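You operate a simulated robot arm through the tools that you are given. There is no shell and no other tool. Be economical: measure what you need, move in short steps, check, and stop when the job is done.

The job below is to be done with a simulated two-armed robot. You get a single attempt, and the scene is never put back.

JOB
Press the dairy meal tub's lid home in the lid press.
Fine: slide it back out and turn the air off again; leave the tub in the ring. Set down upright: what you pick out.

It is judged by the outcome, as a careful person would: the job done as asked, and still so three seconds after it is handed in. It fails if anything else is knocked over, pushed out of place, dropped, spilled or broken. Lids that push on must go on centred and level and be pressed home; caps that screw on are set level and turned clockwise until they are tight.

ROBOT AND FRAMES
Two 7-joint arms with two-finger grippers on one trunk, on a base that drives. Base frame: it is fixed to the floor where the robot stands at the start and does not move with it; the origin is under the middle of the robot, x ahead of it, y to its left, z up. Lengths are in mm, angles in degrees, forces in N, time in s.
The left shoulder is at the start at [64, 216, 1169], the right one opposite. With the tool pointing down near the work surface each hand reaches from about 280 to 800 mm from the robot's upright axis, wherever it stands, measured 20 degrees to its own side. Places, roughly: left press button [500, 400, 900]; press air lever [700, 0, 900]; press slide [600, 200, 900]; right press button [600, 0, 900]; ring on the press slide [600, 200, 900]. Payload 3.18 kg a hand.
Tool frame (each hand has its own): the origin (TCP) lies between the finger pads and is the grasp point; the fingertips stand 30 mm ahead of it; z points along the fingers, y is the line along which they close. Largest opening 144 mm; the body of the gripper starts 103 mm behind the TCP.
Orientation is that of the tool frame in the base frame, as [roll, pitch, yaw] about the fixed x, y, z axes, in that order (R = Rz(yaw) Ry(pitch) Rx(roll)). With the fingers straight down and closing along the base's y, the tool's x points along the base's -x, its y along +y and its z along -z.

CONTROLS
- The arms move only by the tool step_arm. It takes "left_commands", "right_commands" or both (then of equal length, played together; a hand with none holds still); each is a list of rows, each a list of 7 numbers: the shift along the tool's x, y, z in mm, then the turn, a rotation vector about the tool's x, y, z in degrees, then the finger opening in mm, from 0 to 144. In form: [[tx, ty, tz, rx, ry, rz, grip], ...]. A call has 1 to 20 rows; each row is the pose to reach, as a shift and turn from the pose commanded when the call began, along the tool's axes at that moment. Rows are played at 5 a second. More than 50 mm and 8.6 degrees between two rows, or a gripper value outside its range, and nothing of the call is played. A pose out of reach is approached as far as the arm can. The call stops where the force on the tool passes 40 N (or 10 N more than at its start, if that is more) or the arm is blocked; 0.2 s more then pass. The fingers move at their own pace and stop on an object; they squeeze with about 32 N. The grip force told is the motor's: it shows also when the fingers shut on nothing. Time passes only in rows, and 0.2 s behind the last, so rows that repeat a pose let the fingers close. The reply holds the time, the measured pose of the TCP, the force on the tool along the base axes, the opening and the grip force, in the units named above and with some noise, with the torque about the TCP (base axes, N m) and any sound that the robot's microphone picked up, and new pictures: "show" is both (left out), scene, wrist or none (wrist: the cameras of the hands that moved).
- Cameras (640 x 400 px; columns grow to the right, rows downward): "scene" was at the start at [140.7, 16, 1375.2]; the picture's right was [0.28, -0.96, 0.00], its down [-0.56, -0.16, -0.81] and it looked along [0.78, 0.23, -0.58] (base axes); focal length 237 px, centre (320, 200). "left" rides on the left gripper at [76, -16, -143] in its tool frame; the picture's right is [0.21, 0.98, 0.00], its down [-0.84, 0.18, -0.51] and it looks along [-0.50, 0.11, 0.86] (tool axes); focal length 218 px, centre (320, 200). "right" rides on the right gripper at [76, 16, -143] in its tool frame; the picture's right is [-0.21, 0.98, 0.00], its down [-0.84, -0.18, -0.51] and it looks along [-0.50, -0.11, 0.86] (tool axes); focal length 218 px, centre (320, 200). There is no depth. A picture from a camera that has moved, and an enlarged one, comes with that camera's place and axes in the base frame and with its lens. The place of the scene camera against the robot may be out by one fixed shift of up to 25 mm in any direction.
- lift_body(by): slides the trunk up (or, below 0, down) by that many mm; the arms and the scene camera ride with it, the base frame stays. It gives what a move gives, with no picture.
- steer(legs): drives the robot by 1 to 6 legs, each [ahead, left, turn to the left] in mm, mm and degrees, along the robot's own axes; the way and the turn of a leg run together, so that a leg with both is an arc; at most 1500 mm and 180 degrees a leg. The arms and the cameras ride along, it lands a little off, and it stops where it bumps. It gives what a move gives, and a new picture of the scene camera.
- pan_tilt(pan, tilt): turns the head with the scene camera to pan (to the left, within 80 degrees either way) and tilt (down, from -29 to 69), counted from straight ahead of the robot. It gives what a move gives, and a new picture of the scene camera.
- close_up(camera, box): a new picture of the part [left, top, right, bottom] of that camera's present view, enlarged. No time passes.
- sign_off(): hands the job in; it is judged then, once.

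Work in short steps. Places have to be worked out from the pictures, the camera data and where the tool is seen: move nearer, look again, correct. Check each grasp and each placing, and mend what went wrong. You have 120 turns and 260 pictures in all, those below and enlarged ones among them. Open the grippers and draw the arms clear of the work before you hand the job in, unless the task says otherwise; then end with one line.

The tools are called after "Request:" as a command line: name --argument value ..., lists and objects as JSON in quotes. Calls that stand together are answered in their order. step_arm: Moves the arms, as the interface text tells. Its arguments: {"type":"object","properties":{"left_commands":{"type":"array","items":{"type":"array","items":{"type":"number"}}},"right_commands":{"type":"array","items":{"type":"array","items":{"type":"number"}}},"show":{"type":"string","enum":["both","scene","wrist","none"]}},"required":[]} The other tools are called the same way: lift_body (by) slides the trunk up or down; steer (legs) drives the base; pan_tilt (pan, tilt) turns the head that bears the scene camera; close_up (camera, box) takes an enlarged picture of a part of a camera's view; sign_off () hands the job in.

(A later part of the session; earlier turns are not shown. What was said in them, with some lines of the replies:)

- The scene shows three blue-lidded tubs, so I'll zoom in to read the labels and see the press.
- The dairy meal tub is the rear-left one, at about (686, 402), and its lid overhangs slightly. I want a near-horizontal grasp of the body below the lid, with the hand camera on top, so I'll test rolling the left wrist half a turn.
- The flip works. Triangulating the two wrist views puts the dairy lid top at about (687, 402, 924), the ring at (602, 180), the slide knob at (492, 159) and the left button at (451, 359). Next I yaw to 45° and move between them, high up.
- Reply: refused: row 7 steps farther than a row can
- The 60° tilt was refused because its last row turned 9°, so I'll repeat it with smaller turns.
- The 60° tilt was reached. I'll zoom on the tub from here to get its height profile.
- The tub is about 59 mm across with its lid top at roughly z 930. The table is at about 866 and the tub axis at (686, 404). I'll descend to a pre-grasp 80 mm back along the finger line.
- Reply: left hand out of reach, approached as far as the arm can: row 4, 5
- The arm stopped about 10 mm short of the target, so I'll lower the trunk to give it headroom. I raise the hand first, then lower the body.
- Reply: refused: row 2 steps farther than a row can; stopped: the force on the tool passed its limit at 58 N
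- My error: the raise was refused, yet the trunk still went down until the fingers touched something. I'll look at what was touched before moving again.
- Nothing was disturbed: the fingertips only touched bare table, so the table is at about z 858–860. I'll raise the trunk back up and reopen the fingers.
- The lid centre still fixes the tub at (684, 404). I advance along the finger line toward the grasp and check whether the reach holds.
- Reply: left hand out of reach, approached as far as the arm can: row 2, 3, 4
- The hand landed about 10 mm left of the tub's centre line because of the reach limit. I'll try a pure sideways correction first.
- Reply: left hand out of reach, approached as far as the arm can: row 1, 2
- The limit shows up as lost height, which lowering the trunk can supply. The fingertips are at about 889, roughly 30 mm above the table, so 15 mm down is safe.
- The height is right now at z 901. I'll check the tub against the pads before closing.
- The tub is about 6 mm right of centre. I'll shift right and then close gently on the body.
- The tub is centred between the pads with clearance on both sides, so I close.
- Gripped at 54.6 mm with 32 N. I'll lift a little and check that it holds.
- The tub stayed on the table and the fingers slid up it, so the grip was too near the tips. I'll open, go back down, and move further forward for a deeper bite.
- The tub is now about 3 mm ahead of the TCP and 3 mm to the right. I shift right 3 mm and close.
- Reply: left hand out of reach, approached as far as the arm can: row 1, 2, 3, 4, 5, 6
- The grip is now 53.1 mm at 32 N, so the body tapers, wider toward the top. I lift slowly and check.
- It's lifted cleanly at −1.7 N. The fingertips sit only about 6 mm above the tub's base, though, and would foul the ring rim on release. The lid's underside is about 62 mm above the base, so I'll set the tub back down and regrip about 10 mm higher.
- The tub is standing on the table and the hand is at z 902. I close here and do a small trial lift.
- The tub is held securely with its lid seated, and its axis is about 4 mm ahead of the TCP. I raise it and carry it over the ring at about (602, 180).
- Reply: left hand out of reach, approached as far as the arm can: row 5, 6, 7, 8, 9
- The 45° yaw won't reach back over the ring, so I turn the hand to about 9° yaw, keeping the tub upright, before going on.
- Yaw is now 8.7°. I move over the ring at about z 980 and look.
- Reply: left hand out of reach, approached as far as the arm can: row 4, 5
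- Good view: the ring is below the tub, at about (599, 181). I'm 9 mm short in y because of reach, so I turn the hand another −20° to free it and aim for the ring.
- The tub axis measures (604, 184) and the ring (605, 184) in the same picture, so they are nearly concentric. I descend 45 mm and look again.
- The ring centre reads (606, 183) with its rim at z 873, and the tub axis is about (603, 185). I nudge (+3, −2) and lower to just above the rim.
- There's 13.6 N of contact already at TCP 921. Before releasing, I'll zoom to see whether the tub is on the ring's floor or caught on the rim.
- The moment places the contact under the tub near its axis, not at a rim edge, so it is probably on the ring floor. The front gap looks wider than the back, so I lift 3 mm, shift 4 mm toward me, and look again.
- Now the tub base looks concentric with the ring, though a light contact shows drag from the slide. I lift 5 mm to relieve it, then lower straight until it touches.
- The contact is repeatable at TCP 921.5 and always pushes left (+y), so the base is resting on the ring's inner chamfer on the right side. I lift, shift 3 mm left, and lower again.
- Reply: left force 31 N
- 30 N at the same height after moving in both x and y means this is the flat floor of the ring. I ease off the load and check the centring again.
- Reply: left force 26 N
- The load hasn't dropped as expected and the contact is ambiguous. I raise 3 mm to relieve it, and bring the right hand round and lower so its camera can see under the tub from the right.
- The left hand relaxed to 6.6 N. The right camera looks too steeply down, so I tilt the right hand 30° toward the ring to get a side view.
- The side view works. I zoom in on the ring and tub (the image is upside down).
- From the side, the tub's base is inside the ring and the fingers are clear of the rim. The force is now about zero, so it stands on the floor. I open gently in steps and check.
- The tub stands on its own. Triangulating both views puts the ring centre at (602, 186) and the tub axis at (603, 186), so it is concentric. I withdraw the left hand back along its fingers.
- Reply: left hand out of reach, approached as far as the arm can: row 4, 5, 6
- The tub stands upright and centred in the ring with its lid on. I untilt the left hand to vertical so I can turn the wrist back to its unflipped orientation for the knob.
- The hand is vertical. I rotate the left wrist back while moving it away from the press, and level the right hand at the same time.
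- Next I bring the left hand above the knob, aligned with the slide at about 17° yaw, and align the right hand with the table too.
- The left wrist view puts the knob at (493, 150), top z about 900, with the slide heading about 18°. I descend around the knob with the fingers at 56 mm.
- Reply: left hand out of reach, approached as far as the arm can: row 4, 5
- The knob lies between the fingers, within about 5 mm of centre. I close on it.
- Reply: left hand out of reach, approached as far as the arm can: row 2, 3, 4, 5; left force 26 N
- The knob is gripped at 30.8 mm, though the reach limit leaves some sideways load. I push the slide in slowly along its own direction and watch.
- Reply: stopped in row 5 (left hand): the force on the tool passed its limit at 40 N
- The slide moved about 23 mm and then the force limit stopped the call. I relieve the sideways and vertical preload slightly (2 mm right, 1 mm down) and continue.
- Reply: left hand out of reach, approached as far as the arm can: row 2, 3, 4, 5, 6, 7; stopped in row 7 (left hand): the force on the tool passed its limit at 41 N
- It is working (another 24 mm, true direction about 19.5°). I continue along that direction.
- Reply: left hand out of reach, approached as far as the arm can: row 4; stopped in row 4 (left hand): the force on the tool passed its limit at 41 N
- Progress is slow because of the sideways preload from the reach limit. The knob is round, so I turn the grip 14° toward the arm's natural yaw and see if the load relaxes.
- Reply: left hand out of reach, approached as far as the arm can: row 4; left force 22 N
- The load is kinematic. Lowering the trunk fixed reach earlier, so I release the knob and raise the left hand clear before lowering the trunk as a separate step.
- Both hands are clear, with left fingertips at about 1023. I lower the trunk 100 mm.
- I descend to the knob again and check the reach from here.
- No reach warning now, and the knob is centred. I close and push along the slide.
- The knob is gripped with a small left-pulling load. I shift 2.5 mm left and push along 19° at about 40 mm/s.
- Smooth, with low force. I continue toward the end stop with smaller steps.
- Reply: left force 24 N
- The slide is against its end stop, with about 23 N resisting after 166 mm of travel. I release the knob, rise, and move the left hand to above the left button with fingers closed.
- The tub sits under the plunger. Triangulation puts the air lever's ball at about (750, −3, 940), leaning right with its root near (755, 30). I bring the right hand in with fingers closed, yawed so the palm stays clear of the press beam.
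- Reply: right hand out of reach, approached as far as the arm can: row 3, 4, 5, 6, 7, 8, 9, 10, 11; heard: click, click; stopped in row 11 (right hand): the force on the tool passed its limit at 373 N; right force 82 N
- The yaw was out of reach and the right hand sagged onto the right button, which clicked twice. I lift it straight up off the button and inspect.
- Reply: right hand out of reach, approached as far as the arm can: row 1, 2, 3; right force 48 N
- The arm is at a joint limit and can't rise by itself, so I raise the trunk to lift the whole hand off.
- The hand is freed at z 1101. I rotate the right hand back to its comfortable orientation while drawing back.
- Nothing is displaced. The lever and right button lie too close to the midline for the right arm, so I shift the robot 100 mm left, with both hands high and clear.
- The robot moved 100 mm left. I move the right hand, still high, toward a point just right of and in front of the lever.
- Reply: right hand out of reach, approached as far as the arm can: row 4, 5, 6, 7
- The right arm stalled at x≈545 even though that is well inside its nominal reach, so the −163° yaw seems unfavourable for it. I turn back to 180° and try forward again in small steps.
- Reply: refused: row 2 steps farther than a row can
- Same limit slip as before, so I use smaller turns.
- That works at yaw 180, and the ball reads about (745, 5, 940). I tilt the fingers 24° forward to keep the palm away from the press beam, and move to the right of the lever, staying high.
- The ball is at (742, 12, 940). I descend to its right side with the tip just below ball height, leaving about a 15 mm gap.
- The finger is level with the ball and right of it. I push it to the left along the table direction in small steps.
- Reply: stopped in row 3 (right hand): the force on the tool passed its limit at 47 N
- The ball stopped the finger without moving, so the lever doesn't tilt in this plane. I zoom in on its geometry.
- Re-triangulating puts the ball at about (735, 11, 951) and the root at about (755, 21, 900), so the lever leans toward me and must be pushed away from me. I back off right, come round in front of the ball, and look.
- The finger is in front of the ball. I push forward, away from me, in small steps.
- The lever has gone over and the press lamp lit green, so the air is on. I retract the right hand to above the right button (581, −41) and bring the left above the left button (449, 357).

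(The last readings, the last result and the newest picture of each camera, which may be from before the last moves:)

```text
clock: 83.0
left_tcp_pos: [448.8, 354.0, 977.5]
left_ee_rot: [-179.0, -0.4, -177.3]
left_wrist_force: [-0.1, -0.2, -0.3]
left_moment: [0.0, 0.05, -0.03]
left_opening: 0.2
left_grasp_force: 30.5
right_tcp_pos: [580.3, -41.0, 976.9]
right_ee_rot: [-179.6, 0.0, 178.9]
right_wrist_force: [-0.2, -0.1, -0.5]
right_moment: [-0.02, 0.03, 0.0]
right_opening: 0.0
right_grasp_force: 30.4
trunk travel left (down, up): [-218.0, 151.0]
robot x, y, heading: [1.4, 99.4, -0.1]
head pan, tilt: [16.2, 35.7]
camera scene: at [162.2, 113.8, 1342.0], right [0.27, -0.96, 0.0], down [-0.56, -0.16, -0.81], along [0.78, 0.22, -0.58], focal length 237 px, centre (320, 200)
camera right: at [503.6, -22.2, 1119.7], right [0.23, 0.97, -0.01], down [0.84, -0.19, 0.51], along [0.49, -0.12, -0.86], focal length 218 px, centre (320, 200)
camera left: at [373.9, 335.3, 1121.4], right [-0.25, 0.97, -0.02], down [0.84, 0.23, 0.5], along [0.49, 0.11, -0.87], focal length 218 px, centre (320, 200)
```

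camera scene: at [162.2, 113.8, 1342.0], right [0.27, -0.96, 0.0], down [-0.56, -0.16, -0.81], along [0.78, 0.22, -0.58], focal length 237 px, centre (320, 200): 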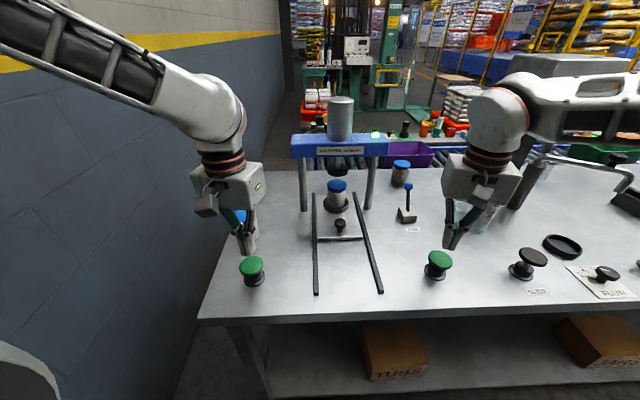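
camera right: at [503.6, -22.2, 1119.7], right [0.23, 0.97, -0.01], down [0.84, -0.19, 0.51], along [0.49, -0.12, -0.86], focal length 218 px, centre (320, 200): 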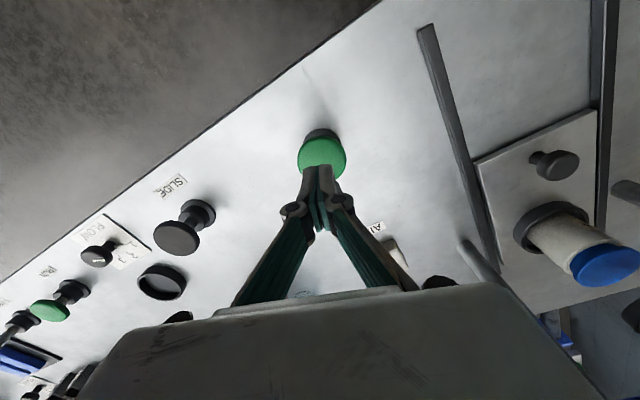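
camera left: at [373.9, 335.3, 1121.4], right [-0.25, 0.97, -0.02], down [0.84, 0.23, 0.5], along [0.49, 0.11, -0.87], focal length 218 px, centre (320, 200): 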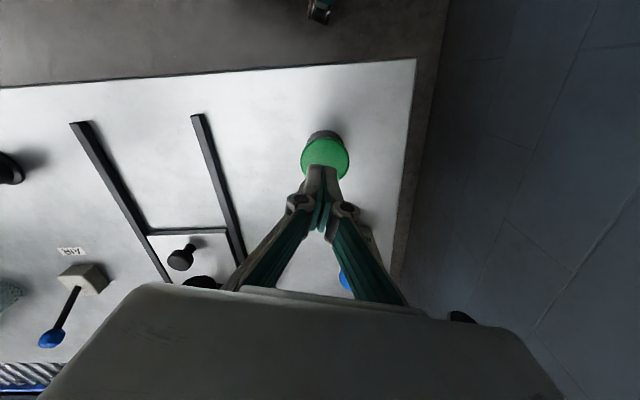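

Both fingertips are over their buttons (tips at about 947, tops at about 903). I descend both to just above them.

Request:
step_arm --right_commands '[[-3, 1, 18, 0, 0, 0, 0], [-3, 2, 35, 0, 0, 0, 0], [-3, 2, 35, 0, 0, 0, 0]]' --left_commands '[[0, 1, 18, 0, 0, 0, 0], [0, 2, 35, 0, 0, 0, 0], [0, 2, 35, 0, 0, 0, 0]]' --show "wrist"

```text
clock: 83.8
left_tcp_pos: [449.0, 356.8, 942.6]
left_ee_rot: [-179.0, -0.4, -177.4]
left_wrist_force: [-0.1, 0.0, 0.6]
left_moment: [-0.02, 0.0, -0.01]
left_opening: 0.2
left_grasp_force: 31.3
right_tcp_pos: [583.1, -37.5, 940.2]
right_ee_rot: [-179.6, 0.2, 178.9]
right_wrist_force: [-0.3, -0.8, 0.3]
right_moment: [0.01, -0.01, 0.0]
right_opening: 0.0
right_grasp_force: 30.5
trunk travel left (down, up): [-218.0, 151.0]
robot x, y, heading: [-2.9, 97.2, -0.3]
head pan, tilt: [16.2, 35.7]
camera right: at [506.4, -19.0, 1083.8], right [0.23, 0.97, -0.01], down [0.84, -0.19, 0.51], along [0.49, -0.12, -0.86], focal length 218 px, centre (320, 200)
camera left: at [372.0, 338.3, 1086.2], right [-0.25, 0.97, -0.02], down [0.84, 0.23, 0.5], along [0.49, 0.11, -0.87], focal length 218 px, centre (320, 200)
```

right: 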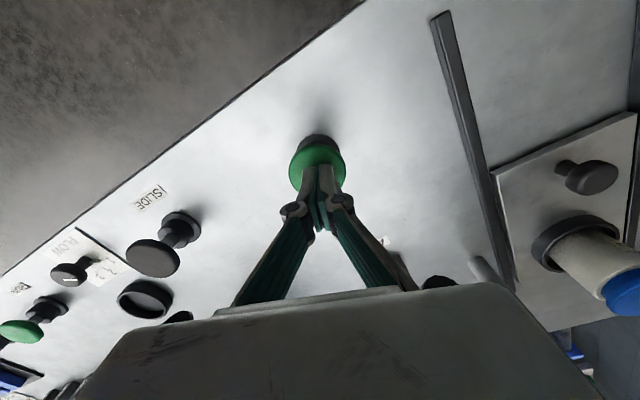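
left: 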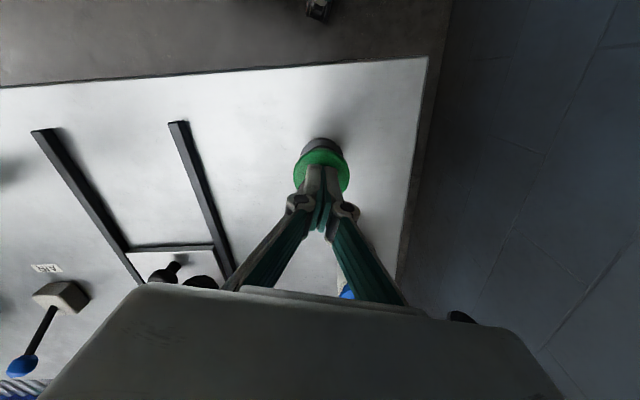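

Both tips are about 8 mm above their buttons. I nudge the right one 6 mm back to centre, then press both together and hold.

Request:
step_arm --right_commands '[[6, 0, 3, 0, 0, 0, 0], [6, 0, 7, 0, 0, 0, 0], [6, 0, 11, 0, 0, 0, 0], [6, 0, 14, 0, 0, 0, 0], [6, 0, 16, 0, 0, 0, 0], [6, 0, 16, 0, 0, 0, 0], [6, 0, 16, 0, 0, 0, 0], [6, 0, 16, 0, 0, 0, 0]]' --left_commands '[[0, 0, 3, 0, 0, 0, 0], [0, 0, 8, 0, 0, 0, 0], [0, 0, 12, 0, 0, 0, 0], [0, 0, 15, 0, 0, 0, 0], [0, 0, 17, 0, 0, 0, 0], [0, 0, 17, 0, 0, 0, 0], [0, 0, 17, 0, 0, 0, 0], [0, 0, 17, 0, 0, 0, 0]]' --show "scene"

```text
clock: 85.6
left_tcp_pos: [446.8, 356.4, 927.0]
left_ee_rot: [-179.0, -0.3, -177.4]
left_wrist_force: [1.7, 0.8, 4.1]
left_moment: [0.03, -0.09, -0.04]
left_opening: 6.1
left_grasp_force: 30.7
right_tcp_pos: [577.1, -37.3, 924.4]
right_ee_rot: [-179.7, 0.2, 178.9]
right_wrist_force: [4.3, 1.5, 8.6]
right_moment: [0.03, -0.07, -0.03]
right_opening: 5.7
right_grasp_force: 30.4
trunk travel left (down, up): [-218.0, 151.0]
robot x, y, heading: [1.8, 95.3, -0.6]
head pan, tilt: [16.2, 35.7]
heard: click, click
camera scene: at [161.2, 114.4, 1342.3], right [0.27, -0.96, 0.0], down [-0.56, -0.16, -0.81], along [0.78, 0.22, -0.58], focal length 237 px, centre (320, 200)
```

scene: 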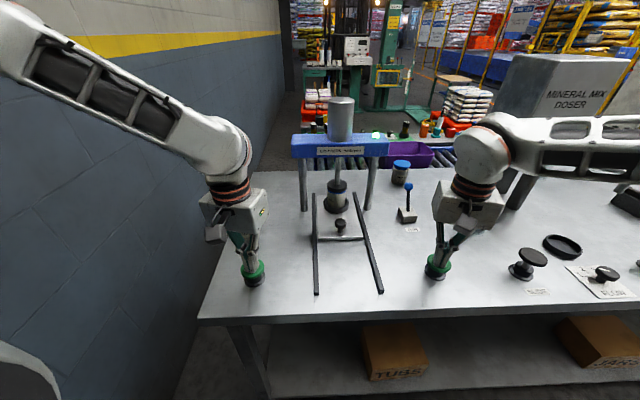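

Two clicks, and the plunger is down on the lid. I keep both pressed for a couple more seconds and look closely.

Request:
step_arm --right_commands '[[0, 0, 1, 0, 0, 0, 0], [0, 0, 1, 0, 0, 0, 0], [0, 0, 1, 0, 0, 0, 0], [0, 0, 1, 0, 0, 0, 0], [0, 0, 1, 0, 0, 0, 0], [0, 0, 1, 0, 0, 0, 0], [0, 0, 1, 0, 0, 0, 0], [0, 0, 1, 0, 0, 0, 0], [0, 0, 1, 0, 0, 0, 0], [0, 0, 1, 0, 0, 0, 0]]' --left_commands '[[0, 0, 1, 0, 0, 0, 0], [0, 0, 1, 0, 0, 0, 0], [0, 0, 1, 0, 0, 0, 0], [0, 0, 1, 0, 0, 0, 0], [0, 0, 1, 0, 0, 0, 0], [0, 0, 1, 0, 0, 0, 0], [0, 0, 1, 0, 0, 0, 0], [0, 0, 1, 0, 0, 0, 0], [0, 0, 1, 0, 0, 0, 0], [0, 0, 1, 0, 0, 0, 0]]' --show "none"

Request:
close_up --camera "scene" --box '[280, 120, 400, 250]'

```text
clock: 87.8
left_tcp_pos: [448.2, 355.8, 925.7]
left_ee_rot: [-179.0, -0.3, -177.4]
left_wrist_force: [0.9, -1.0, 5.3]
left_moment: [-0.05, -0.1, -0.03]
left_opening: 5.9
left_grasp_force: 30.9
right_tcp_pos: [575.7, -37.9, 924.7]
right_ee_rot: [-179.5, 0.0, 178.7]
right_wrist_force: [5.5, 1.3, 17.3]
right_moment: [0.02, -0.12, 0.0]
right_opening: 6.0
right_grasp_force: 30.7
trunk travel left (down, up): [-218.0, 151.0]
robot x, y, heading: [1.4, 99.3, -0.3]
head pan, tilt: [16.2, 35.7]
```

```text
3.08 times, centred on (340, 185) of scene
camera zoom: at [160.7, 114.5, 1342.4], right [0.27, -0.96, 0.0], down [-0.56, -0.16, -0.81], along [0.78, 0.22, -0.58], focal length 730 px, centre (258, 246)
```

zoom: 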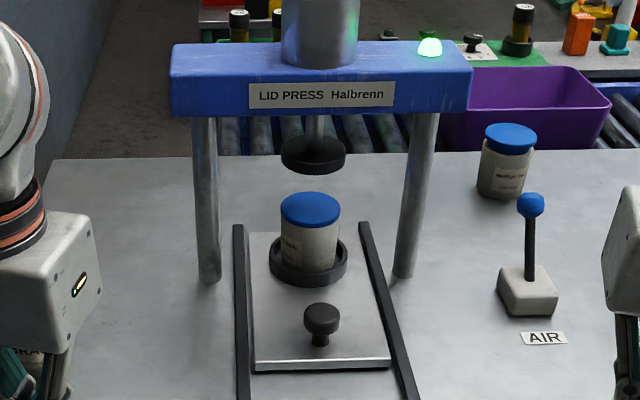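

The plunger cycled down and back up. I inspect whether the lid is fully home.

Request:
close_up --camera "scene" --box '[320, 170, 360, 225]'

Request:
close_up --camera "scene" --box '[385, 150, 425, 200]'

```text
7.27 times, centred on (340, 198) of scene
camera zoom: at [160.7, 114.5, 1342.4], right [0.27, -0.96, 0.0], down [-0.56, -0.16, -0.81], along [0.78, 0.22, -0.58], focal length 1726 px, centre (174, 218)
```

zoom: 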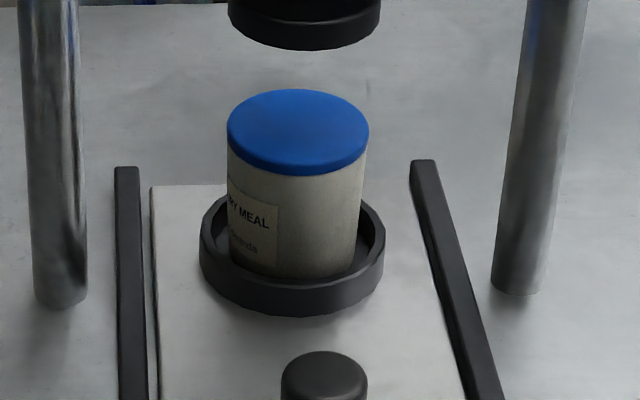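

```text
8.00 times, centred on (405, 175) of scene
camera zoom: at [160.7, 114.5, 1342.4], right [0.27, -0.96, 0.0], down [-0.56, -0.16, -0.81], along [0.78, 0.22, -0.58], focal length 1899 px, centre (-360, 400)
```

zoom: 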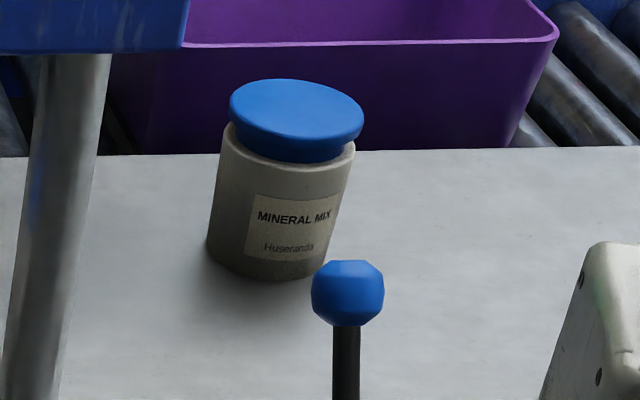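

The lid now sits flush and level on the shoulder; the unpressed mineral-mix tub still shows a raised lid. I release both buttons and raise the hands, then bring the right hand, tilted about 40°, toward the lever to turn the air off.

Request:
step_arm --right_commands '[[0, 0, -45, 0, 0, 0, 0], [0, 0, -85, 0, 0, 0, 20], [-20, 11, -90, 0, -8, 0, 50], [-40, 22, -90, 0, -16, 0, 50], [-60, 33, -90, 0, -24, 0, 50], [-80, 44, -90, 0, -32, 0, 50], [-100, 55, -90, 0, -40, 0, 50]]' --left_commands '[[0, 0, -45, 0, 0, 0, 0], [0, 0, -90, 0, 0, 0, 0], [0, 0, -120, 0, 0, 0, 0], [0, 0, -120, 0, 0, 0, 0], [0, 0, -120, 0, 0, 0, 0], [0, 0, -120, 0, 0, 0, 0], [0, 0, -120, 0, 0, 0, 0]]' --show "both"

```text
clock: 89.4
left_tcp_pos: [450.0, 359.5, 1044.2]
left_ee_rot: [-179.0, -0.5, -177.4]
left_wrist_force: [-0.1, 0.3, 0.6]
left_moment: [-0.01, 0.01, 0.0]
left_opening: 0.0
left_grasp_force: 30.9
right_tcp_pos: [678.2, 15.3, 1013.5]
right_ee_rot: [-179.5, 40.3, 179.1]
right_wrist_force: [-0.2, -0.6, 0.6]
right_moment: [0.0, 0.01, -0.02]
right_opening: 49.8
right_grasp_force: 0.0
trunk travel left (down, up): [-218.0, 151.0]
robot x, y, heading: [-2.7, 97.2, -0.4]
head pan, tilt: [16.2, 35.7]
camera scene: at [162.0, 114.6, 1342.1], right [0.27, -0.96, 0.0], down [-0.56, -0.16, -0.81], along [0.78, 0.22, -0.58], focal length 237 px, centre (320, 200)
camera right: at [528.2, 36.3, 1073.0], right [0.18, 0.98, 0.13], down [0.31, -0.18, 0.93], along [0.93, -0.13, -0.34], focal length 218 px, centre (320, 200)
camera left: at [374.6, 340.4, 1187.6], right [-0.25, 0.97, -0.02], down [0.84, 0.23, 0.5], along [0.49, 0.11, -0.87], focal length 218 px, centre (320, 200)
```

scene: 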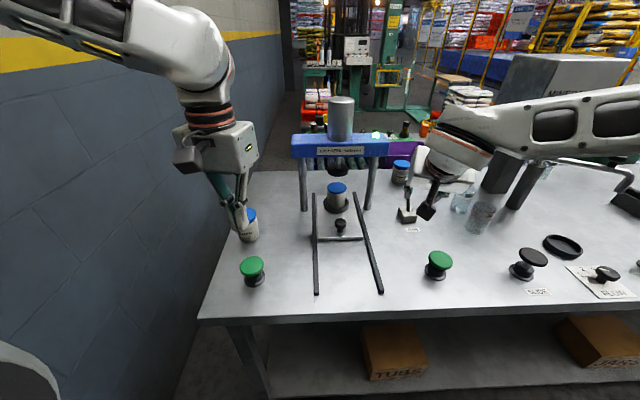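
right: 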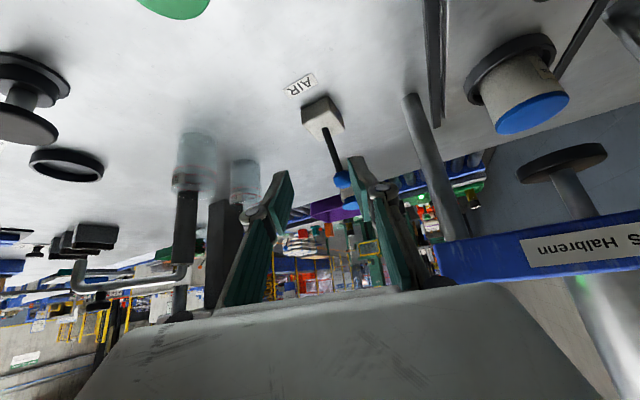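
left: 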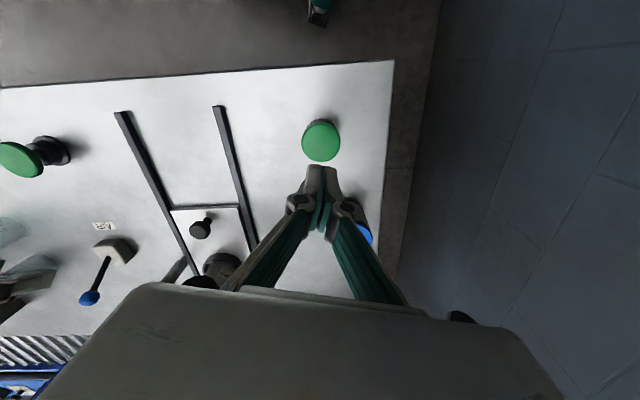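

Both views agree the ball is now at (803, 31, 951). I add 15° more tilt so the palm passes under and in front of the press beam, then check.

Request:
step_arm --right_commands '[[0, 0, 0, 0, -7.5, 0, 50], [0, 0, 0, 0, -15, 0, 50]]' --show "wrist"

```text
clock: 90.0
left_tcp_pos: [450.0, 359.7, 1044.1]
left_ee_rot: [-179.0, -0.4, -177.5]
left_wrist_force: [-1.3, 0.1, 0.0]
left_moment: [-0.01, -0.01, -0.01]
left_opening: 0.0
left_grasp_force: 30.5
right_tcp_pos: [676.5, 16.0, 1012.9]
right_ee_rot: [-179.4, 55.2, 179.3]
right_wrist_force: [-0.2, 0.5, -0.6]
right_moment: [-0.01, 0.03, -0.01]
right_opening: 50.0
right_grasp_force: 0.1
trunk travel left (down, up): [-218.0, 151.0]
robot x, y, heading: [2.8, 100.0, -0.4]
head pan, tilt: [16.2, 35.7]
camera right: at [517.0, 35.8, 1031.9], right [0.14, 0.98, 0.17], down [0.06, -0.18, 0.98], along [0.99, -0.13, -0.08], focal length 218 px, centre (320, 200)
```

right: 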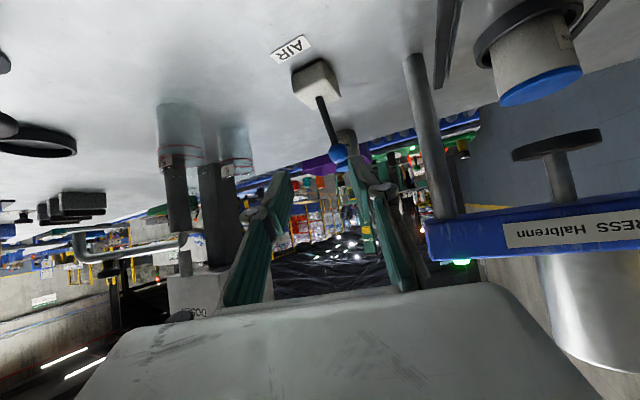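

The ball reads (803, 33, 952). I advance with the open fingers straddling it.

Request:
step_arm --right_commands '[[-8, 8, 35, 0, 0, 0, 50], [-16, 15, 70, 0, 0, 0, 50], [-22, 18.5, 105, 0, 0, 0, 50], [-22, 18.5, 136, 0, 0, 0, 50], [-22, 18.5, 136, 0, 0, 0, 50]]' --show "wrist"

Request:
close_up --camera "scene" --box '[360, 120, 480, 230]'

```text
clock: 91.2
left_tcp_pos: [448.6, 359.0, 1044.6]
left_ee_rot: [-179.0, -0.4, -177.4]
left_wrist_force: [-0.1, 0.1, -0.4]
left_moment: [-0.03, -0.02, -0.01]
left_opening: 0.0
left_grasp_force: 30.7
right_tcp_pos: [801.1, 32.9, 952.0]
right_ee_rot: [-179.3, 55.1, 179.5]
right_wrist_force: [-0.6, -0.6, -0.5]
right_moment: [0.0, 0.01, -0.03]
right_opening: 50.3
right_grasp_force: 0.1
trunk travel left (down, up): [-218.0, 151.0]
robot x, y, heading: [-1.7, 101.7, -0.3]
head pan, tilt: [16.2, 35.7]
camera right: at [640.5, 52.1, 971.6], right [0.14, 0.98, 0.16], down [0.06, -0.17, 0.98], along [0.99, -0.13, -0.09], focal length 218 px, centre (320, 200)
```

right: 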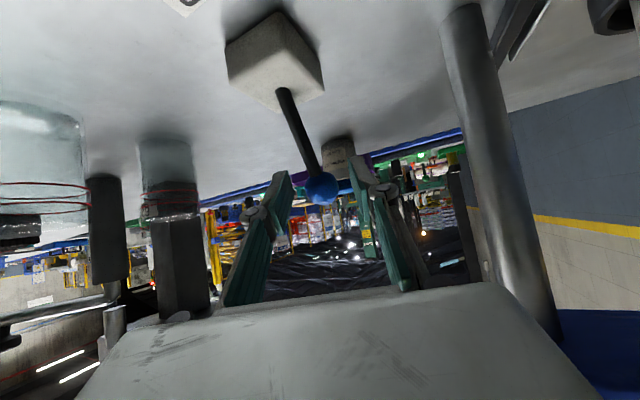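

```text
3.64 times, centred on (420, 175) of scene
camera zoom: at [161.2, 114.2, 1342.3], right [0.27, -0.96, 0.0], down [-0.56, -0.16, -0.81], along [0.78, 0.22, -0.58], focal length 863 px, centre (-44, 291)
```

zoom: 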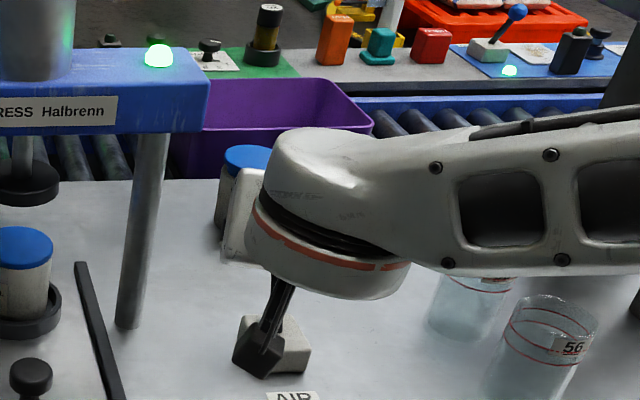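

The ball sits centred between the fingers at the TCP. I close on it and then pull the lever back toward me along its arc.

Request:
step_arm --right_commands '[[0, 0, 0, 0, 0, 0, 30], [0, 0, 0, 0, 0, 0, 10], [0, 0, 0, 0, 0, 0, 10], [0, 0, 0, 0, 0, 0, 10]]' --show "none"

Request:
step_arm --right_commands '[[1, -1.5, -5.8, 0, 0, 0, 10], [1.9, -3, -11.5, 0, 0, 0, 10], [5, -6, -22.1, 0, 0, 0, 10], [10.4, -9.5, -32.5, 0, 0, 0, 10], [18.1, -13, -41, 0, 0, 0, 10], [27.1, -16, -47.8, 0, 0, 0, 10], [37.1, -19, -53.4, 0, 0, 0, 10]]' --show "both"

```text
clock: 92.2
left_tcp_pos: [448.8, 358.8, 1044.3]
left_ee_rot: [-178.9, -0.4, -177.4]
left_wrist_force: [0.5, -0.6, 1.0]
left_moment: [-0.01, 0.0, -0.02]
left_opening: 0.1
left_grasp_force: 31.2
right_tcp_pos: [800.6, 33.1, 952.4]
right_ee_rot: [-179.2, 54.9, 179.5]
right_wrist_force: [0.6, 6.9, -0.9]
right_moment: [0.04, -0.15, 0.05]
right_opening: 24.1
right_grasp_force: 44.8
trunk travel left (down, up): [-218.0, 151.0]
robot x, y, heading: [-0.3, 99.3, -0.6]
head pan, tilt: [16.2, 35.7]
```

```text
clock: 93.8
left_tcp_pos: [449.3, 360.7, 1046.2]
left_ee_rot: [-178.9, -0.3, -177.5]
left_wrist_force: [0.6, 0.7, 0.2]
left_moment: [0.0, 0.01, 0.0]
left_opening: 0.2
left_grasp_force: 30.2
right_tcp_pos: [736.4, 14.6, 956.0]
right_ee_rot: [-179.4, 55.4, 179.4]
right_wrist_force: [6.6, 10.2, 15.3]
right_moment: [0.07, -1.34, 0.21]
right_opening: 24.4
right_grasp_force: 45.1
trunk travel left (down, up): [-218.0, 151.0]
robot x, y, heading: [1.0, 98.0, -0.5]
head pan, tilt: [16.2, 35.7]
camera scene: at [160.5, 115.3, 1342.6], right [0.27, -0.96, 0.0], down [-0.56, -0.16, -0.81], along [0.78, 0.22, -0.58], focal length 237 px, centre (320, 200)
camera right: at [575.6, 34.7, 975.0], right [0.14, 0.98, 0.17], down [0.06, -0.17, 0.98], along [0.99, -0.13, -0.08], focal length 218 px, centre (320, 200)
```

scene: 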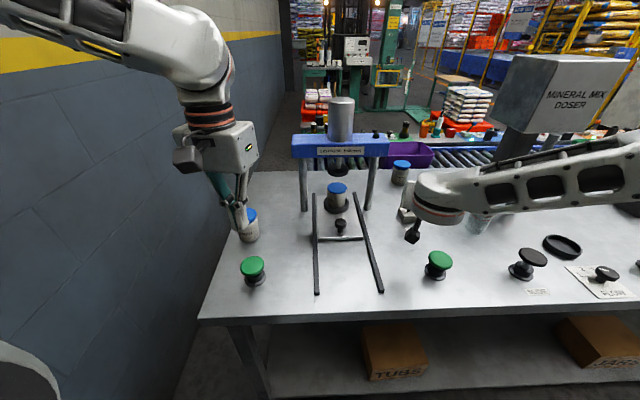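
right: 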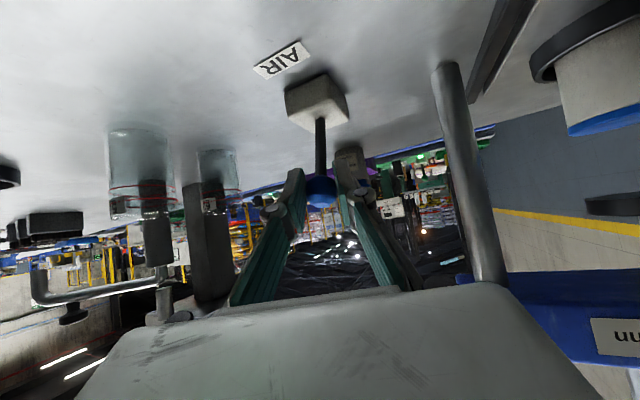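

The lever is back toward me and the lamp looks off. I release the ball and back out along the fingers, then check.

Request:
step_arm --right_commands '[[0, 0, 0, 0, 0, 0, 30], [0, 0, 0, 0, 0, 0, 52], [0, 0, -25, 0, 0, 0, 52], [0, 0, -60, 0, 0, 0, 52], [-10, -10, -95, 0, 0, 0, 52], [-40, -25, -110, 0, 0, 0, 52]]' --show "none"

Request:
close_up --camera "scene" --box '[280, 110, 480, 260]'

```text
clock: 95.2
left_tcp_pos: [450.1, 359.4, 1044.0]
left_ee_rot: [-178.9, -0.4, -177.4]
left_wrist_force: [-0.1, -0.6, -0.3]
left_moment: [-0.01, 0.02, 0.03]
left_opening: 0.0
left_grasp_force: 30.7
right_tcp_pos: [668.7, -9.9, 1049.0]
right_ee_rot: [-179.4, 55.0, 179.3]
right_wrist_force: [-0.1, -0.4, -0.2]
right_moment: [-0.02, 0.0, 0.02]
right_opening: 52.0
right_grasp_force: 0.0
trunk travel left (down, up): [-218.0, 151.0]
robot x, y, heading: [-0.5, 100.5, -0.4]
head pan, tilt: [16.2, 35.7]
```

```text
2.67 times, centred on (380, 185) of scene
camera zoom: at [161.4, 113.7, 1342.3], right [0.27, -0.96, 0.0], down [-0.56, -0.16, -0.81], along [0.78, 0.22, -0.58], focal length 633 px, centre (160, 240)
```

zoom: 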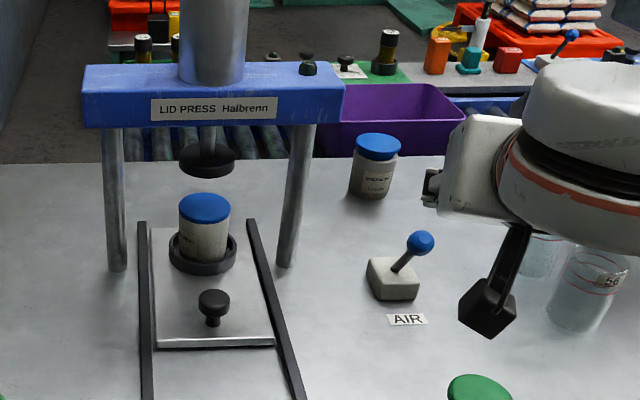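

Air is off: lamp dark, lever back. I retract and untilt the right hand so I can shift the base for pulling the slide.

Request:
step_arm --right_commands '[[14, -8, -30, 0, 7.8, 0, 40], [28, -17, -60, 0, 15.7, 0, 20], [42, -26, -90, 0, 23.5, 0, 0], [57, -34, -120, 0, 31.4, 0, 0], [71, -43, -151, 0, 39.3, 0, 0], [85, -52, -181, 0, 47, 0, 0], [99, -60, -211, 0, 55, 0, 0]]' --show "none"

```text
clock: 96.8
left_tcp_pos: [449.0, 358.6, 1043.2]
left_ee_rot: [-179.0, -0.4, -177.4]
left_wrist_force: [-1.1, -0.3, -0.7]
left_moment: [-0.02, -0.01, 0.01]
left_opening: 0.0
left_grasp_force: 30.2
right_tcp_pos: [437.2, -66.7, 1088.8]
right_ee_rot: [-179.6, -0.1, 179.0]
right_wrist_force: [0.5, 0.2, -0.8]
right_moment: [-0.02, -0.01, -0.01]
right_opening: 0.0
right_grasp_force: 30.6
trunk travel left (down, up): [-218.0, 151.0]
robot x, y, heading: [1.2, 98.2, -0.3]
head pan, tilt: [16.2, 35.7]
```

Both hands are clear, so I shift the base 150 mm right to favour the left arm at the knob.

Request:
steer --legs '[[0, -150, 0]]'

Request:
lift_body --by -70

```text
clock: 98.8
left_tcp_pos: [448.0, 211.5, 1044.7]
left_ee_rot: [-179.0, -0.4, -177.3]
left_wrist_force: [-0.2, 0.4, 0.0]
left_moment: [0.05, 0.01, 0.01]
left_opening: 0.0
left_grasp_force: 30.9
right_tcp_pos: [438.0, -212.6, 1088.3]
right_ee_rot: [-179.6, 0.0, 179.0]
right_wrist_force: [1.1, 0.4, 0.2]
right_moment: [0.03, 0.01, 0.0]
right_opening: 0.0
right_grasp_force: 30.8
trunk travel left (down, up): [-218.0, 151.0]
robot x, y, heading: [-1.4, -47.5, -0.1]
head pan, tilt: [16.2, 35.7]
camera scene: at [160.9, -33.4, 1342.2], right [0.28, -0.96, 0.0], down [-0.56, -0.16, -0.81], along [0.78, 0.22, -0.58], focal length 237 px, centre (320, 200)
```

scene: 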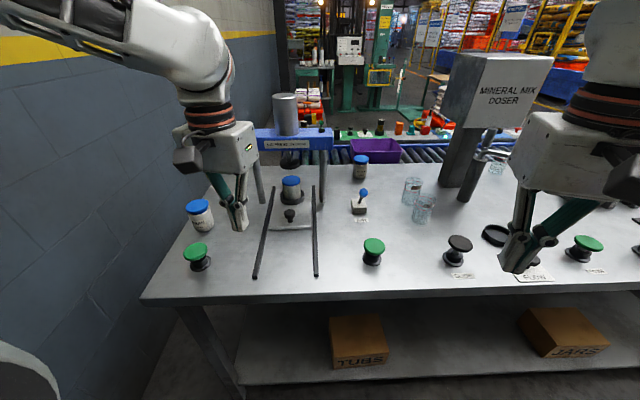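

```text
clock: 99.8
left_tcp_pos: [447.3, 211.9, 975.5]
left_ee_rot: [-179.0, -0.3, -177.2]
left_wrist_force: [-1.0, -0.2, 0.6]
left_moment: [-0.01, -0.03, -0.01]
left_opening: 0.0
left_grasp_force: 31.3
right_tcp_pos: [436.6, -212.2, 1021.4]
right_ee_rot: [-179.6, 0.3, 178.9]
right_wrist_force: [0.5, -0.7, 0.7]
right_moment: [0.0, -0.07, -0.02]
right_opening: 0.0
right_grasp_force: 31.1
trunk travel left (down, up): [-148.0, 221.0]
robot x, y, heading: [-1.0, -48.9, 0.0]
head pan, tilt: [16.2, 35.7]
```

I move the left hand over to above the knob at (649, 200) with the fingers opening to 56 mm.

Request:
step_arm --left_commands '[[-40, -4, 0, 0, 0, 0, 30], [-80, -8, 0, 0, 0, 0, 56], [-120, -12, 0, 0, 0, 0, 56], [-160, -16, 0, 0, 0, 0, 56], [-200, -20, 5, 0, 0, 0, 56], [-200, -20, 25, 0, 0, 0, 56]]' --show "wrist"

```text
clock: 101.2
left_tcp_pos: [648.7, 201.2, 950.8]
left_ee_rot: [-179.0, -0.3, -177.2]
left_wrist_force: [0.8, -0.8, 0.2]
left_moment: [0.04, -0.02, 0.01]
left_opening: 55.9
left_grasp_force: 0.1
right_tcp_pos: [437.5, -213.4, 1019.2]
right_ee_rot: [-179.5, 0.1, 178.9]
right_wrist_force: [-0.7, 0.2, 0.3]
right_moment: [0.0, 0.03, -0.01]
right_opening: 0.0
right_grasp_force: 31.0
trunk travel left (down, up): [-148.0, 221.0]
robot x, y, heading: [0.5, -45.9, -0.3]
head pan, tilt: [16.2, 35.7]
camera left: at [573.7, 182.2, 1093.2], right [-0.26, 0.97, -0.02], down [0.84, 0.23, 0.5], along [0.49, 0.11, -0.87], focal length 218 px, centre (320, 200)
```

left: 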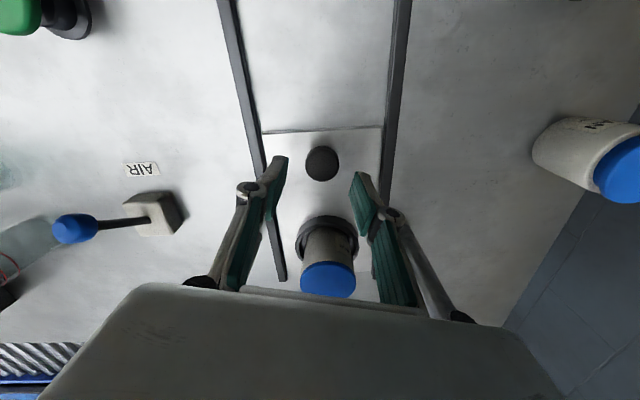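

The knob is centred between the fingers. I descend to z 908 and close on it.

Request:
step_arm --left_commands '[[0, 0, 20, 0, 0, 0, 56], [0, 0, 43, 0, 0, 0, 56], [0, 0, 43, 0, 0, 0, 42], [0, 0, 43, 0, 0, 0, 34], [0, 0, 43, 0, 0, 0, 20], [0, 0, 43, 0, 0, 0, 20]]' --show "none"

```text
clock: 102.7
left_tcp_pos: [647.4, 201.6, 906.2]
left_ee_rot: [-178.9, -0.3, -177.2]
left_wrist_force: [-1.6, 0.4, 0.3]
left_moment: [0.3, -0.18, 0.11]
left_opening: 29.9
left_grasp_force: 44.8
right_tcp_pos: [438.5, -212.2, 1019.4]
right_ee_rot: [-179.7, -0.1, 179.1]
right_wrist_force: [-0.8, -0.1, -0.2]
right_moment: [-0.01, 0.0, 0.02]
right_opening: 0.0
right_grasp_force: 30.8
trunk travel left (down, up): [-148.0, 221.0]
robot x, y, heading: [-1.5, -45.8, -0.3]
head pan, tilt: [16.2, 35.7]
```

Gripped cleanly. I pull the slide out along its direction, first 80 mm.

Request:
step_arm --left_commands '[[3.9, -1.1, 0, 0, 0, 0, 20], [9.6, -2.7, 0, 0, 0, 0, 20], [17.3, -4.9, 0, 0, 0, 0, 20], [25, -7.1, 0, 0, 0, 0, 20], [33, -9.3, 0, 0, 0, 0, 20], [41, -11.6, 0, 0, 0, 0, 20], [49, -13.8, 0, 0, 0, 0, 20], [57, -16.1, 0, 0, 0, 0, 20], [65, -18.4, 0, 0, 0, 0, 20], [73, -20.6, 0, 0, 0, 0, 20], [79, -22.3, 0, 0, 0, 0, 20]]' --show "none"

```text
clock: 105.0
left_tcp_pos: [570.2, 176.4, 904.3]
left_ee_rot: [-179.1, -0.4, -177.3]
left_wrist_force: [-4.3, 16.3, 0.1]
left_moment: [0.6, -0.01, 0.12]
left_opening: 30.3
left_grasp_force: 45.1
right_tcp_pos: [437.9, -210.7, 1017.8]
right_ee_rot: [-179.5, 0.1, 179.0]
right_wrist_force: [0.7, 0.3, -1.0]
right_moment: [0.05, 0.02, 0.03]
right_opening: 0.1
right_grasp_force: 31.3
trunk travel left (down, up): [-148.0, 221.0]
robot x, y, heading: [1.6, -45.3, -0.2]
head pan, tilt: [16.2, 35.7]
```

Going well, with a slight sideways load. I correct 2 mm left and pull the remaining distance to the stop.

Request:
step_arm --left_commands '[[4, 1.5, 0, 0, 0, 0, 20], [11, -0.5, 0, 0, 0, 0, 20], [19, -2.6, 0, 0, 0, 0, 20], [27, -4.7, 0, 0, 0, 0, 20], [35, -6.8, 0, 0, 0, 0, 20], [43, -8.9, 0, 0, 0, 0, 20], [51, -11, 0, 0, 0, 0, 20], [59, -13, 0, 0, 0, 0, 20], [66, -15, 0, 0, 0, 0, 20], [73, -16.8, 0, 0, 0, 0, 20], [78, -18, 0, 0, 0, 0, 20], [82, -19, 0, 0, 0, 0, 20]]' --show "both"

```text
clock: 107.7
left_tcp_pos: [495.6, 150.9, 906.2]
left_ee_rot: [-179.0, -0.1, -177.0]
left_wrist_force: [12.4, -8.6, -25.1]
left_moment: [0.11, -0.93, 0.44]
left_opening: 30.1
left_grasp_force: 45.0
right_tcp_pos: [440.3, -213.7, 1017.8]
right_ee_rot: [-179.7, 0.0, 178.9]
right_wrist_force: [-0.3, -1.0, 0.3]
right_moment: [-0.02, 0.01, 0.02]
right_opening: 0.0
right_grasp_force: 30.5
trunk travel left (down, up): [-148.0, 221.0]
robot x, y, heading: [-1.0, -49.5, -0.3]
head pan, tilt: [16.2, 35.7]
stopped in row 12 (left hand): the force on the tool passed its limit at 42 N (the readings are from after the stop); the commanded pose is now the measured one
camera scene: at [228.0, -34.0, 1265.3], right [0.27, -0.96, 0.0], down [-0.56, -0.16, -0.81], along [0.78, 0.22, -0.58], focal length 237 px, centre (320, 200)
camera left: at [420.1, 132.6, 1049.1], right [-0.26, 0.97, -0.02], down [0.83, 0.23, 0.5], along [0.49, 0.12, -0.86], focal length 218 px, centre (320, 200)
```

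scene: 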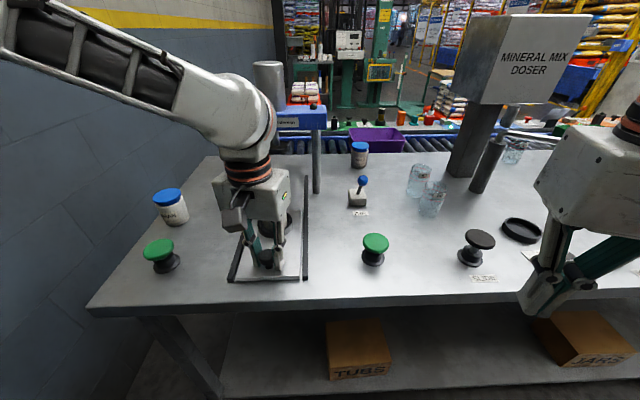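
left: 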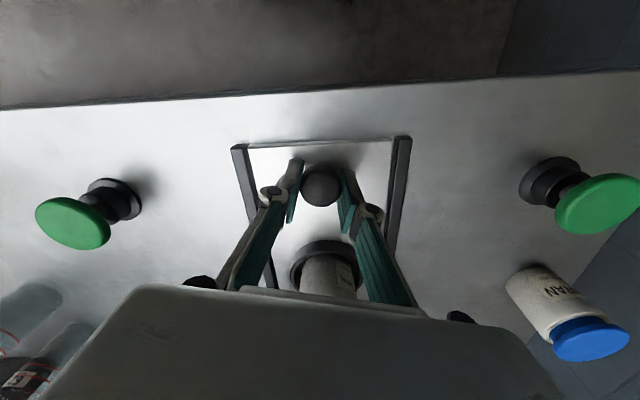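

The slide is out at its stop, its front edge level with the rail ends as at the start. I release the knob, raise the hand, and draw both arms clear.

Request:
step_arm --left_commands '[[0, 0, 0, 0, 0, 0, 40], [0, 0, 0, 0, 0, 0, 60], [0, 0, -40, 0, 0, 0, 60], [0, 0, -80, 0, 0, 0, 60], [0, 0, -120, 0, 0, 0, 60], [0, 25, -150, 0, 0, 0, 60], [20, 60, -170, 0, 0, 0, 60], [40, 100, -180, 0, 0, 0, 60]]' --right_commands '[[0, 0, 0, 0, 0, 0, 20], [0, 0, -10, 0, 0, 0, 40], [0, 0, -20, 0, 0, 0, 60], [0, 0, -30, 0, 0, 0, 60], [0, 0, -40, 0, 0, 0, 60], [0, 0, -50, 0, 0, 0, 60], [0, 0, -60, 0, 0, 0, 60], [0, 0, -70, 0, 0, 0, 60]]' --show "both"

Request:
close_up --camera "scene" --box '[130, 130, 400, 300]'

```text
clock: 109.5
left_tcp_pos: [460.1, 230.0, 1041.3]
left_ee_rot: [-178.6, 0.2, -177.1]
left_wrist_force: [-0.6, 1.7, 1.1]
left_moment: [-0.14, -0.06, 0.01]
left_opening: 59.9
left_grasp_force: 0.1
left hand out of reach, approached as far as the arm can: row 6, 7, 8
right_tcp_pos: [438.0, -208.3, 1089.2]
right_ee_rot: [-179.4, 0.2, 179.1]
right_wrist_force: [-0.4, 0.5, 0.9]
right_moment: [-0.12, -0.05, -0.02]
right_opening: 59.7
right_grasp_force: 0.0
trunk travel left (down, up): [-148.0, 221.0]
robot x, y, heading: [2.3, -47.1, -0.2]
head pan, tilt: [16.2, 35.7]
camera scene: at [223.4, -28.3, 1266.4], right [0.28, -0.96, 0.0], down [-0.56, -0.16, -0.81], along [0.78, 0.22, -0.58], focal length 237 px, centre (320, 200)
camera right: at [360.8, -188.0, 1232.5], right [0.22, 0.97, -0.01], down [0.84, -0.19, 0.51], along [0.5, -0.12, -0.86], focal length 218 px, centre (320, 200)
camera left: at [383.6, 211.6, 1183.1], right [-0.26, 0.97, -0.02], down [0.83, 0.23, 0.5], along [0.49, 0.11, -0.86], focal length 218 px, centre (320, 200)
```

scene: 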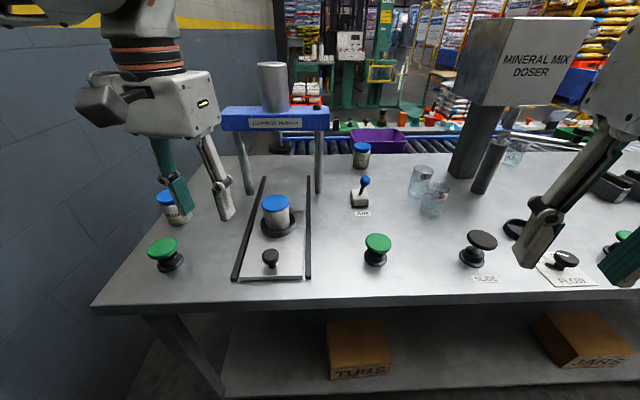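
right: 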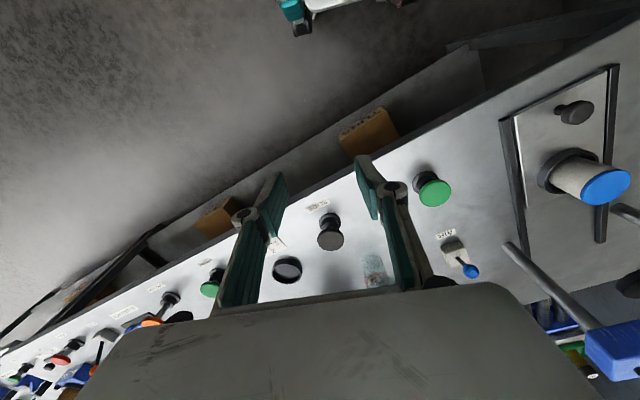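
left: 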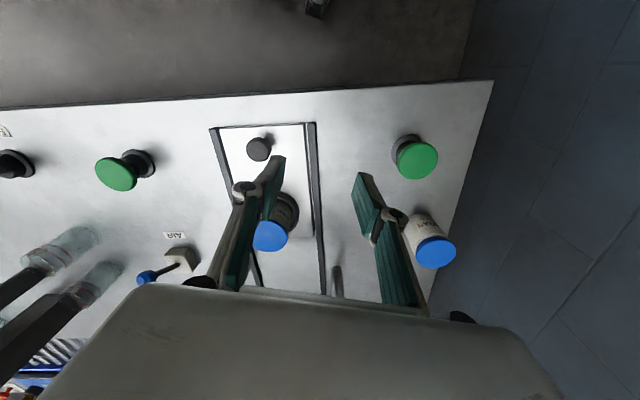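

```text
2.35 times, centred on (265, 215) of scene
camera zoom: at [223.4, -28.3, 1266.4], right [0.28, -0.96, 0.0], down [-0.56, -0.16, -0.81], along [0.78, 0.22, -0.58], focal length 558 px, centre (449, 165)
```

zoom: 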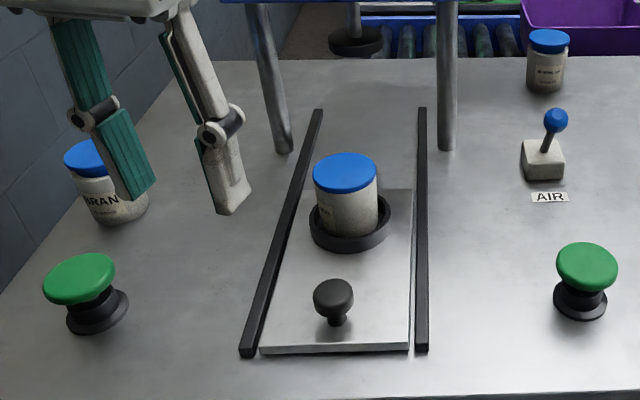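

The slide front is flush with the rail ends, the tub is upright in the ring, and the air lever is off. I raise the trunk for more clearance and take a last close look at the lid.

Request:
lift_body --by 80

Request:
close_up --camera "scene" --box '[240, 150, 400, 290]'

Request:
close_up --camera "scene" --box '[260, 180, 320, 250]'

```text
clock: 110.7
left_tcp_pos: [461.6, 225.9, 1118.6]
left_ee_rot: [-178.9, -0.1, -177.3]
left_wrist_force: [1.7, -0.5, 0.1]
left_moment: [-0.03, 0.02, -0.03]
left_opening: 60.1
left_grasp_force: 0.0
right_tcp_pos: [440.2, -212.0, 1166.9]
right_ee_rot: [-179.7, -0.2, 178.9]
right_wrist_force: [0.3, -0.2, 0.0]
right_moment: [-0.01, 0.02, 0.02]
right_opening: 60.0
right_grasp_force: 0.1
trunk travel left (down, up): [-228.0, 141.0]
robot x, y, heading: [-1.3, -49.7, -0.4]
head pan, tilt: [16.2, 35.7]
```

```text
2.86 times, centred on (320, 220) of scene
camera zoom: at [155.5, -33.0, 1352.2], right [0.27, -0.96, 0.0], down [-0.56, -0.16, -0.81], along [0.78, 0.22, -0.58], focal length 678 px, centre (320, 143)
```

zoom: 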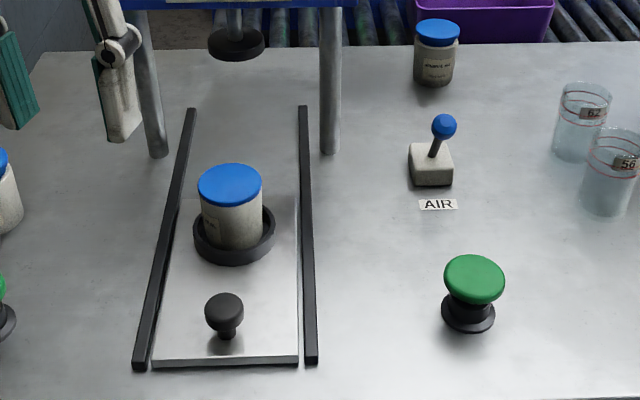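

```text
5.71 times, centred on (290, 215) of scene
camera zoom: at [155.5, -33.0, 1352.2], right [0.27, -0.96, 0.0], down [-0.56, -0.16, -0.81], along [0.78, 0.22, -0.58], focal length 1356 px, centre (491, 114)
```

zoom: 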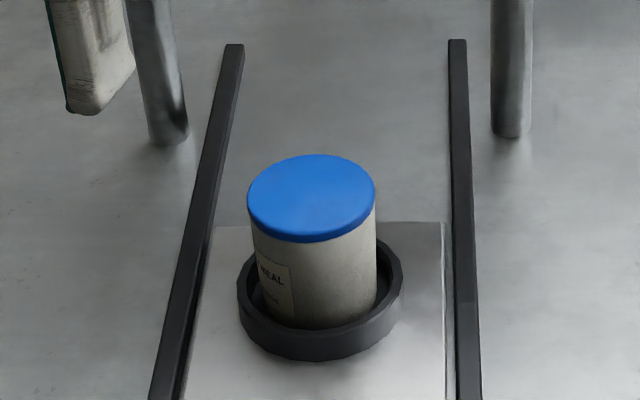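

The lid is home and level, the tub stands upright in the ring, the slide is out, the air is off and both hands are clear. I hand the job in.

Request:
sign_off

```text
The job is handed in.
```

The dairy meal tub's lid is pressed home, the slide is back out with the tub left upright in its ring, and the air is off; along the way my right hand hit the right press button hard once (373 N), but I saw no damage and the button worked normally afterwards.
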